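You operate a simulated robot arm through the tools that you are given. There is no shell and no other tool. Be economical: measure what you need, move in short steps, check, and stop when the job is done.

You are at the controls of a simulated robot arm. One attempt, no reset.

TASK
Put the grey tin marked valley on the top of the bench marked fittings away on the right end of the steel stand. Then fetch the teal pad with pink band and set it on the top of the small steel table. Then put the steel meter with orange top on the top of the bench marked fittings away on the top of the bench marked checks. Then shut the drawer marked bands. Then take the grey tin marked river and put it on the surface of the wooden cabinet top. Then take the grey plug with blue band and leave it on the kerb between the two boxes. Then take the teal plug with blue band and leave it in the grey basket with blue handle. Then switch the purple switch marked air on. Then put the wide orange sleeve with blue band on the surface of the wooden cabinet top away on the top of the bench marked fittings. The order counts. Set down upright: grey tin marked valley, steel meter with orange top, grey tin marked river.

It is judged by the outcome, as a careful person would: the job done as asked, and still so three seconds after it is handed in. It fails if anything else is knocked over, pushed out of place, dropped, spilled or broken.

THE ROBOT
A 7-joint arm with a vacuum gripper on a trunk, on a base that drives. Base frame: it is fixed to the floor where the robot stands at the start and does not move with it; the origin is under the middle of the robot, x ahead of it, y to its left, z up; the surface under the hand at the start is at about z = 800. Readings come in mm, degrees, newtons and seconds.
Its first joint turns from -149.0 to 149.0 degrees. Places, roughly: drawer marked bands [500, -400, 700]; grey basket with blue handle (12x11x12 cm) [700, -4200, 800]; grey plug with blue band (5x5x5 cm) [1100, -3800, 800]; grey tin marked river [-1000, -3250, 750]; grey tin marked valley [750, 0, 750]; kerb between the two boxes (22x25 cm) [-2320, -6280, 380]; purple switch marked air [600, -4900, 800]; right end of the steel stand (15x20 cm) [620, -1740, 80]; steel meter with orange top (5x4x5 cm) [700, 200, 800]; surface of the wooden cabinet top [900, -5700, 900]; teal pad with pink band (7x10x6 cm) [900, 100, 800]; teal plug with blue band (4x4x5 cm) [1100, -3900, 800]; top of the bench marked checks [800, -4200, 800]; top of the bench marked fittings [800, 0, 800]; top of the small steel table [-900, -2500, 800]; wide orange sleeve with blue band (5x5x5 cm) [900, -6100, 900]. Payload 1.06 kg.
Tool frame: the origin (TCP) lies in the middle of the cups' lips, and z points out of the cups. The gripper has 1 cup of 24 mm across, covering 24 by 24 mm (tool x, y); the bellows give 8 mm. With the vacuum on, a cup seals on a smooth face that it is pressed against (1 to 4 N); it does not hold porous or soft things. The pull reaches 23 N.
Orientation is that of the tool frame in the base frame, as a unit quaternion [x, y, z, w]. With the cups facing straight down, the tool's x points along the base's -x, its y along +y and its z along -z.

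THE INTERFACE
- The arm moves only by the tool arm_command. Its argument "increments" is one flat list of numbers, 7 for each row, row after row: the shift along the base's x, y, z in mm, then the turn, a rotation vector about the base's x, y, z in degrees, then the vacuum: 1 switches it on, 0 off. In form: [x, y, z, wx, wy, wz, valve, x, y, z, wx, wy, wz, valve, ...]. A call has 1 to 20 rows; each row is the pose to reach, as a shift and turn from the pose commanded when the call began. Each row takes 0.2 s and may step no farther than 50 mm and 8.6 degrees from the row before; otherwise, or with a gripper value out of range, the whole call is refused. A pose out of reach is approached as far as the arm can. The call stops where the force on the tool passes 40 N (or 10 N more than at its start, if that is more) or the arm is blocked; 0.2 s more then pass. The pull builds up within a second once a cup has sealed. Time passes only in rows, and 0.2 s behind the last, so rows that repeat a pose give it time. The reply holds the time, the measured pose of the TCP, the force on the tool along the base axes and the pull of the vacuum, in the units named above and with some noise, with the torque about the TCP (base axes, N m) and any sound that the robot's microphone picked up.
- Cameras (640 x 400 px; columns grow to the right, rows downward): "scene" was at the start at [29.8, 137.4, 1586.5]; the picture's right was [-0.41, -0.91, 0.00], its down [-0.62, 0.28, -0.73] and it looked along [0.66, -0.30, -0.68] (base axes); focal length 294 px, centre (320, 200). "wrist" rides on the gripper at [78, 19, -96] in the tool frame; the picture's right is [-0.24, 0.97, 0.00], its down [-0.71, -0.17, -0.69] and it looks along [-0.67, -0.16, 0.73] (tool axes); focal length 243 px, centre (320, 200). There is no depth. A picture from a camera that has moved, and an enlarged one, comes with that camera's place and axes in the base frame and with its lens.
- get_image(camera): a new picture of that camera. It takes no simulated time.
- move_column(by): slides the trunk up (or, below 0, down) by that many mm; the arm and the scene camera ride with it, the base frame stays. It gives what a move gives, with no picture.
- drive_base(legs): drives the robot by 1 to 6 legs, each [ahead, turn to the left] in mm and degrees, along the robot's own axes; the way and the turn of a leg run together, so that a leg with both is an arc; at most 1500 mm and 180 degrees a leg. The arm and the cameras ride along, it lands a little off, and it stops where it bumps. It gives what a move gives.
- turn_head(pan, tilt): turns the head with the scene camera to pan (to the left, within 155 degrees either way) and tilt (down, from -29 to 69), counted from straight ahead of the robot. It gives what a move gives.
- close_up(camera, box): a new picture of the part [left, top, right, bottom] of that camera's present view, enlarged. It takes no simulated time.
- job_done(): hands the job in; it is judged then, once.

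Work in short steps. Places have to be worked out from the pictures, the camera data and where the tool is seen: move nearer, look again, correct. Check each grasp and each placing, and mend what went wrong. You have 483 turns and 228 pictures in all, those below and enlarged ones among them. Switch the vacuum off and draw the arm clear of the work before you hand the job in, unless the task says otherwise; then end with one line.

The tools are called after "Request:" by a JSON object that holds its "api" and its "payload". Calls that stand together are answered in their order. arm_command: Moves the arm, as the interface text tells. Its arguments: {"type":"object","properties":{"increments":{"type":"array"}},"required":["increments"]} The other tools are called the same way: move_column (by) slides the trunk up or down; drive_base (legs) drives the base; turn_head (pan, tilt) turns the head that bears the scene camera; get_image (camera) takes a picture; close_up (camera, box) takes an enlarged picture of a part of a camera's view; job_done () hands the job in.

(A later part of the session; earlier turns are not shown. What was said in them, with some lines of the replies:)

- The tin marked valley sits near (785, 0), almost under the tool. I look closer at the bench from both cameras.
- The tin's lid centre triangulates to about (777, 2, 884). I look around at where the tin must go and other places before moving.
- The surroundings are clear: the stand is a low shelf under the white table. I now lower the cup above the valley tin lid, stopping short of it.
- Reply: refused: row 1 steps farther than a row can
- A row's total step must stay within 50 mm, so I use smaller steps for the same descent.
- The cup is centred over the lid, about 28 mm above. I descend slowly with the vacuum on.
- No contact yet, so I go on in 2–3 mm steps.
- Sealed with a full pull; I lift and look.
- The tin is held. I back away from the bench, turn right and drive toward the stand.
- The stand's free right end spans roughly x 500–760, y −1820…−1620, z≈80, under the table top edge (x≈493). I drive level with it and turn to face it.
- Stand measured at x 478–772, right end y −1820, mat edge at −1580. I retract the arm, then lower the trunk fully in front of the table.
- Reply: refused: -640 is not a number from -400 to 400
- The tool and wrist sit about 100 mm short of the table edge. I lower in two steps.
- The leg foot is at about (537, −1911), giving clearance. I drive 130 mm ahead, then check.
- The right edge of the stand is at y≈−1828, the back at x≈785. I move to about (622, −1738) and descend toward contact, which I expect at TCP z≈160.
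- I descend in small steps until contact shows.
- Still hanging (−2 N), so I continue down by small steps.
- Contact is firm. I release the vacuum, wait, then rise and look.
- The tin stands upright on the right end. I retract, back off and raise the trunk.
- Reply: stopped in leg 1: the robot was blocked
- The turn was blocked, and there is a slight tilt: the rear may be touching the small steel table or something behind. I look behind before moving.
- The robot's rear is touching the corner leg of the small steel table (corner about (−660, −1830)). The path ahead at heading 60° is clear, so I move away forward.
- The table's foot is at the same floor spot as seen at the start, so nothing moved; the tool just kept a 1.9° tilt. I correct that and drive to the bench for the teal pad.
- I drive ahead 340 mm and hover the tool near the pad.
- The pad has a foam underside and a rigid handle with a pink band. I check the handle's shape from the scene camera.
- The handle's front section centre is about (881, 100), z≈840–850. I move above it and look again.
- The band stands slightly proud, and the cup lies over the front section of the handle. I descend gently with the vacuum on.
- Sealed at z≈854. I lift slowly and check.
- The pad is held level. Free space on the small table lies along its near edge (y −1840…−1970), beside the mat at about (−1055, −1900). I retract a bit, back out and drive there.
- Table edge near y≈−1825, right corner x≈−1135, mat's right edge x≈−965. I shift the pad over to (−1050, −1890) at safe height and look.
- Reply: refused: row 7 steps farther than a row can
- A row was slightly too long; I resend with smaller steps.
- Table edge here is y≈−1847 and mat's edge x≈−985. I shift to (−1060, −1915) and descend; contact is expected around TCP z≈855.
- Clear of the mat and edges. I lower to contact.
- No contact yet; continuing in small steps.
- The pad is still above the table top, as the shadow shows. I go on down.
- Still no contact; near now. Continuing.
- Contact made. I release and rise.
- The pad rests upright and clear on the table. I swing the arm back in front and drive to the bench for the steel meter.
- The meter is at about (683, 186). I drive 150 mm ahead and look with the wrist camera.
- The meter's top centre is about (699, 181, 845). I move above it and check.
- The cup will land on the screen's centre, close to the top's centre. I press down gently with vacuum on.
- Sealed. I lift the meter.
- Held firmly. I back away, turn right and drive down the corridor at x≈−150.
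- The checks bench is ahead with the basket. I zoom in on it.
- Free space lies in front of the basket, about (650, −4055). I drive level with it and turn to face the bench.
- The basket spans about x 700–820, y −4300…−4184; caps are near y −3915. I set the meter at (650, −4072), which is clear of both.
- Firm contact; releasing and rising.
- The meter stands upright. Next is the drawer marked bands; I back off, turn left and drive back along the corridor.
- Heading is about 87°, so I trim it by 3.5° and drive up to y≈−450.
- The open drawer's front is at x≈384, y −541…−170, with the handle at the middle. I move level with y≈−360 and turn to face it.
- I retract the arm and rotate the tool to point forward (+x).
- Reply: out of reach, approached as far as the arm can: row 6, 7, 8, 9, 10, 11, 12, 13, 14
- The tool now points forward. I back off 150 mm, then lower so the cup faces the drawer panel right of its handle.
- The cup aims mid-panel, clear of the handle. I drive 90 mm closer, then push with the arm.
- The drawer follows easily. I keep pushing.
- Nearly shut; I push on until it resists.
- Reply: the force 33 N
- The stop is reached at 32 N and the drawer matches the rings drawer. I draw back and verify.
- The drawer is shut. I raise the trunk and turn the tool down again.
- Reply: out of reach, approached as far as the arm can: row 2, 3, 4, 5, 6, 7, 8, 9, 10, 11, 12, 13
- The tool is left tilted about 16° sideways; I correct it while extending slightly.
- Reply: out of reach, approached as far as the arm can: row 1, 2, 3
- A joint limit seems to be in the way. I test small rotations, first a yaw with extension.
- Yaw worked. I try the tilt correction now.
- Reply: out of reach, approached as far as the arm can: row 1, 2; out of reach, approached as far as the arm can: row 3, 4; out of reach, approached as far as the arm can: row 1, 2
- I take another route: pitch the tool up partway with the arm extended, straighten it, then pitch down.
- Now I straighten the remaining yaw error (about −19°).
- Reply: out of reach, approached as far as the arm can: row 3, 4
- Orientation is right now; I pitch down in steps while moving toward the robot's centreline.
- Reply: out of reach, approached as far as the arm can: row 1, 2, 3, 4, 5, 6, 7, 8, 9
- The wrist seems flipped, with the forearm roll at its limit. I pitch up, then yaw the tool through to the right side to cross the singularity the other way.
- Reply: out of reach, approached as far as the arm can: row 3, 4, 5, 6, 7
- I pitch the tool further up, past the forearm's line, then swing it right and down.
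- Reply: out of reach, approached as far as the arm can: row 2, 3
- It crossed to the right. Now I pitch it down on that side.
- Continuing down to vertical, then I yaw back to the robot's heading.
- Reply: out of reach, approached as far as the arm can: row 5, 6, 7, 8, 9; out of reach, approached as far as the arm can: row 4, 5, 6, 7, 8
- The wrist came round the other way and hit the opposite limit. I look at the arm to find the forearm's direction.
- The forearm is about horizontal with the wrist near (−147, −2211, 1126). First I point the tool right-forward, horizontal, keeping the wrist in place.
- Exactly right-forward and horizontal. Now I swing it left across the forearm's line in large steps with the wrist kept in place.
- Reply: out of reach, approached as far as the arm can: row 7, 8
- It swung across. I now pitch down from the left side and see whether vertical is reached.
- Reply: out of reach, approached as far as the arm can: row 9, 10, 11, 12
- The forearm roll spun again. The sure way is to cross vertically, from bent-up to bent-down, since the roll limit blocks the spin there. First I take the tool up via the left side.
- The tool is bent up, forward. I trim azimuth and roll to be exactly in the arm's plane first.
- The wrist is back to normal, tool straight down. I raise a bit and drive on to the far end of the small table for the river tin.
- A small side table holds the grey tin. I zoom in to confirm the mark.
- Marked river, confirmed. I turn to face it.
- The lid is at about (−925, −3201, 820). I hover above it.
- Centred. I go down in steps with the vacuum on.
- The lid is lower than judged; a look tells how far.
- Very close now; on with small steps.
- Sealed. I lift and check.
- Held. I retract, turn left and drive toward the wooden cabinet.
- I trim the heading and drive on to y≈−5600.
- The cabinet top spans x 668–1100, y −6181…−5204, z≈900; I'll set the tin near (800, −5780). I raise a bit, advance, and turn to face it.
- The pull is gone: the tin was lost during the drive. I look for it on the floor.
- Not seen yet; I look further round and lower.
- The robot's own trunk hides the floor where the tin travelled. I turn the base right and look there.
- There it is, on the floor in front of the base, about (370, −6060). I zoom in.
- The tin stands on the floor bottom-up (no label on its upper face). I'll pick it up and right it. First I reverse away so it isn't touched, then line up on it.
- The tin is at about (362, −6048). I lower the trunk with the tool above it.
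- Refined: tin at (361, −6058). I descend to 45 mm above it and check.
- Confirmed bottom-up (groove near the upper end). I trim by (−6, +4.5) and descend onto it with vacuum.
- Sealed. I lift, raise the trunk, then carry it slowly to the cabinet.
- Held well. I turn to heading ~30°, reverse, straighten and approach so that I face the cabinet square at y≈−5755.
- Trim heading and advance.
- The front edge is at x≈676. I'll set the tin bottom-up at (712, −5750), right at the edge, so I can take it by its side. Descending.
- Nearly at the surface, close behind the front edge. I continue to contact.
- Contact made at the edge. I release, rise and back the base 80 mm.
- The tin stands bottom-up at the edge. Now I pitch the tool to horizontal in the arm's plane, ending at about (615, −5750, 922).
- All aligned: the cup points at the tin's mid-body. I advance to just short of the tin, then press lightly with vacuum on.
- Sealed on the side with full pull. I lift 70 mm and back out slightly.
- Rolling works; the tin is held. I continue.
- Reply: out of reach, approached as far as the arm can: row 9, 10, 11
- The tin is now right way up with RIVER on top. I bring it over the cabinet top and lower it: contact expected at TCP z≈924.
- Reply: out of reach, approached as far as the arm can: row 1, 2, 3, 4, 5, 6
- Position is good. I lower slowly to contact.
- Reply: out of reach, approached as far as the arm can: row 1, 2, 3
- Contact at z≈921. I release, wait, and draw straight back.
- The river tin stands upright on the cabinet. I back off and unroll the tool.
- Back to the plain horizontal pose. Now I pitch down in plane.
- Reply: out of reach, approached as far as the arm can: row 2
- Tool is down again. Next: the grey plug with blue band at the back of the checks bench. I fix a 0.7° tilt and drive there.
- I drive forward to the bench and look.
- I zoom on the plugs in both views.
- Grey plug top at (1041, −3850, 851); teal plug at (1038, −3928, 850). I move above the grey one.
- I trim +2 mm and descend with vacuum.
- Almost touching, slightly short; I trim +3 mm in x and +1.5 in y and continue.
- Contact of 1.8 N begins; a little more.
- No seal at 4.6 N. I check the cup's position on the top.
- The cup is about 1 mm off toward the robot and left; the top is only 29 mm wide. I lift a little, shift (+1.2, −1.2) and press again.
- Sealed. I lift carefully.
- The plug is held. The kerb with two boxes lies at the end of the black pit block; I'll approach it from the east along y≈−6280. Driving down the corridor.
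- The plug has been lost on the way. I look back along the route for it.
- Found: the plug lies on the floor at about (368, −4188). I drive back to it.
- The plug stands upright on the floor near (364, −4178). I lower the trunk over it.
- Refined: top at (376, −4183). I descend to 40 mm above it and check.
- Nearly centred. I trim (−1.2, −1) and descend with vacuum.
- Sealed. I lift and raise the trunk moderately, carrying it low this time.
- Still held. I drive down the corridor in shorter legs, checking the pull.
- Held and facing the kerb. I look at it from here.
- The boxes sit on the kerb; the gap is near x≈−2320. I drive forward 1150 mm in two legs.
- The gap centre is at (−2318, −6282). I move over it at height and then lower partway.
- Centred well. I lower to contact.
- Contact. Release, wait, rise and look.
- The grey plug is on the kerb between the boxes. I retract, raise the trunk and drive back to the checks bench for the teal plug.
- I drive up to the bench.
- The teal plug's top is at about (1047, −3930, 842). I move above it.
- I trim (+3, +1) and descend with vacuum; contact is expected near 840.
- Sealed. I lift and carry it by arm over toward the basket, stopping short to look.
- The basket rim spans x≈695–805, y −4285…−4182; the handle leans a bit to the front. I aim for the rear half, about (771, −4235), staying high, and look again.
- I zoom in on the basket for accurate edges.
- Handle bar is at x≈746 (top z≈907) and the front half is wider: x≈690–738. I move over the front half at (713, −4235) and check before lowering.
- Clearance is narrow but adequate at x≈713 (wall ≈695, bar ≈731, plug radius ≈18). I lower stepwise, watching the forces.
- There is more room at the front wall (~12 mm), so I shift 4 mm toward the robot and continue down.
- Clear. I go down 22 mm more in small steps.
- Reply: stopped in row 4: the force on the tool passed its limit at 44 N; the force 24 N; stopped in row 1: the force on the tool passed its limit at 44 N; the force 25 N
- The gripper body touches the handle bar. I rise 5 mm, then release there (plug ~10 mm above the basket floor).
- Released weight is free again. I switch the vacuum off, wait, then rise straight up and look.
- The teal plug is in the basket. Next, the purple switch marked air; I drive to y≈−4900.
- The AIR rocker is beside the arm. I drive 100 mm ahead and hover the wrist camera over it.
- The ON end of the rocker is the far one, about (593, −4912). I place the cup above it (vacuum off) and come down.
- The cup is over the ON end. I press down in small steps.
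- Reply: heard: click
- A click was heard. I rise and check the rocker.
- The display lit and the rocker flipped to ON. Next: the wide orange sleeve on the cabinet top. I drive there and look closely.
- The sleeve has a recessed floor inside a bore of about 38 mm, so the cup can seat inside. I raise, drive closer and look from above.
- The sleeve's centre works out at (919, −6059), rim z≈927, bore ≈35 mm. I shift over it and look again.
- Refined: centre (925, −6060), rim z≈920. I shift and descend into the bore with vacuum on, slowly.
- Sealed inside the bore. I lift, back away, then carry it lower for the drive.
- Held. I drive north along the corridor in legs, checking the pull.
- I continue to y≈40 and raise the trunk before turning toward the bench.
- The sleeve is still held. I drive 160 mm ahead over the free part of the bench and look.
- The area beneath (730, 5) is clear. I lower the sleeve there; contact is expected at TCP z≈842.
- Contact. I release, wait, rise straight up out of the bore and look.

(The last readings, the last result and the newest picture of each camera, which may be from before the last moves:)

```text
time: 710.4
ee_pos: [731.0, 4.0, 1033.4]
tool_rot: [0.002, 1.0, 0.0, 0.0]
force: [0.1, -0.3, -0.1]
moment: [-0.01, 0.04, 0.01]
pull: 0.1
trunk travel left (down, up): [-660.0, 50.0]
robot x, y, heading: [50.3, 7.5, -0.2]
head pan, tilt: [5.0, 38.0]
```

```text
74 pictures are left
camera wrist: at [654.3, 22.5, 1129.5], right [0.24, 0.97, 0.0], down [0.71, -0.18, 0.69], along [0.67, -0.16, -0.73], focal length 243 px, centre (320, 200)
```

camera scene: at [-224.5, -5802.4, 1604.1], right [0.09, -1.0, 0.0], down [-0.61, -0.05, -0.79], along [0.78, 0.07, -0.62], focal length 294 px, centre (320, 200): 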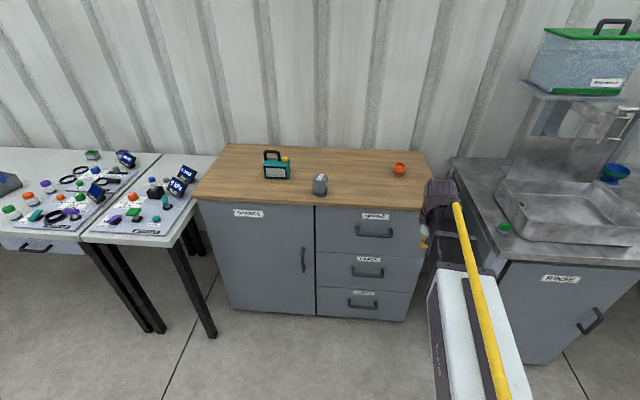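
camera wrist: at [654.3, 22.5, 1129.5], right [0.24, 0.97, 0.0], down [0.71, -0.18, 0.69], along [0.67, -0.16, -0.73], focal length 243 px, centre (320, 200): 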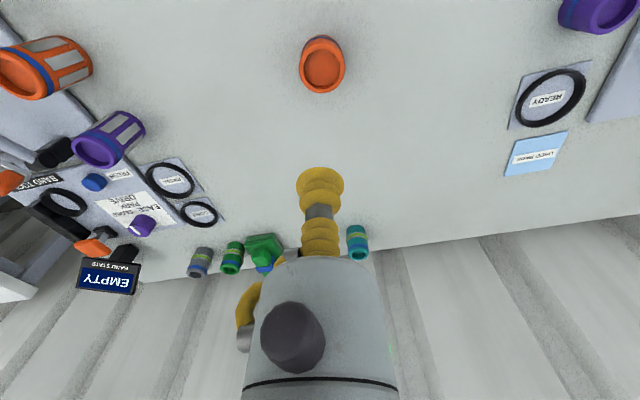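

The sleeve stands on the bench. I back the arm clear and check the bench and drawer a last time.

Request:
{"api": "drive_base", "payload": {"legs": [[-450, 0]]}}

Request:
{"api": "turn_head", "payload": {"pan": -15, "tilt": 42}}

Request:
{"api": "get_image", "payload": {"camera": "scene"}}

```text
time: 713.1
ee_pos: [282.3, 6.4, 1034.1]
tool_rot: [0.003, 1.0, 0.0, 0.001]
force: [0.5, 0.3, -0.7]
moment: [0.01, 0.02, 0.0]
pull: 0.1
trunk travel left (down, up): [-660.0, 50.0]
robot x, y, heading: [-395.2, 11.0, -0.3]
head pan, tilt: [5.0, 38.0]
```

```text
time: 714.0
ee_pos: [282.1, 6.9, 1032.7]
tool_rot: [0.003, 1.0, 0.0, 0.001]
force: [0.5, 0.5, 0.2]
moment: [-0.01, 0.02, -0.02]
pull: 0.0
trunk travel left (down, up): [-660.0, 50.0]
robot x, y, heading: [-398.7, 14.1, -0.5]
head pan, tilt: [-15.0, 42.0]
```

```text
73 pictures are left
camera scene: at [-360.5, 162.3, 1598.2], right [-0.26, -0.96, 0.0], down [-0.65, 0.18, -0.74], along [0.72, -0.2, -0.67], focal length 294 px, centre (320, 200)
```

scene: 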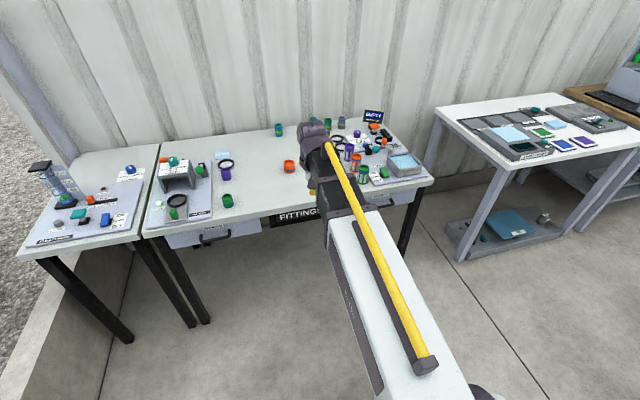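

All is in place: the sleeve on the bench, the drawers shut and the valley tin on the stand. I hand the job in.

Request:
{"api": "job_done", "payload": {}}

```text
The job is handed in.
```

All nine steps were done in the order asked, but the river tin and the grey plug with blue band each fell to the floor while being carried. I picked both up and put them where they belong, with the tin upright on the cabinet top, and neither showed visible damage.
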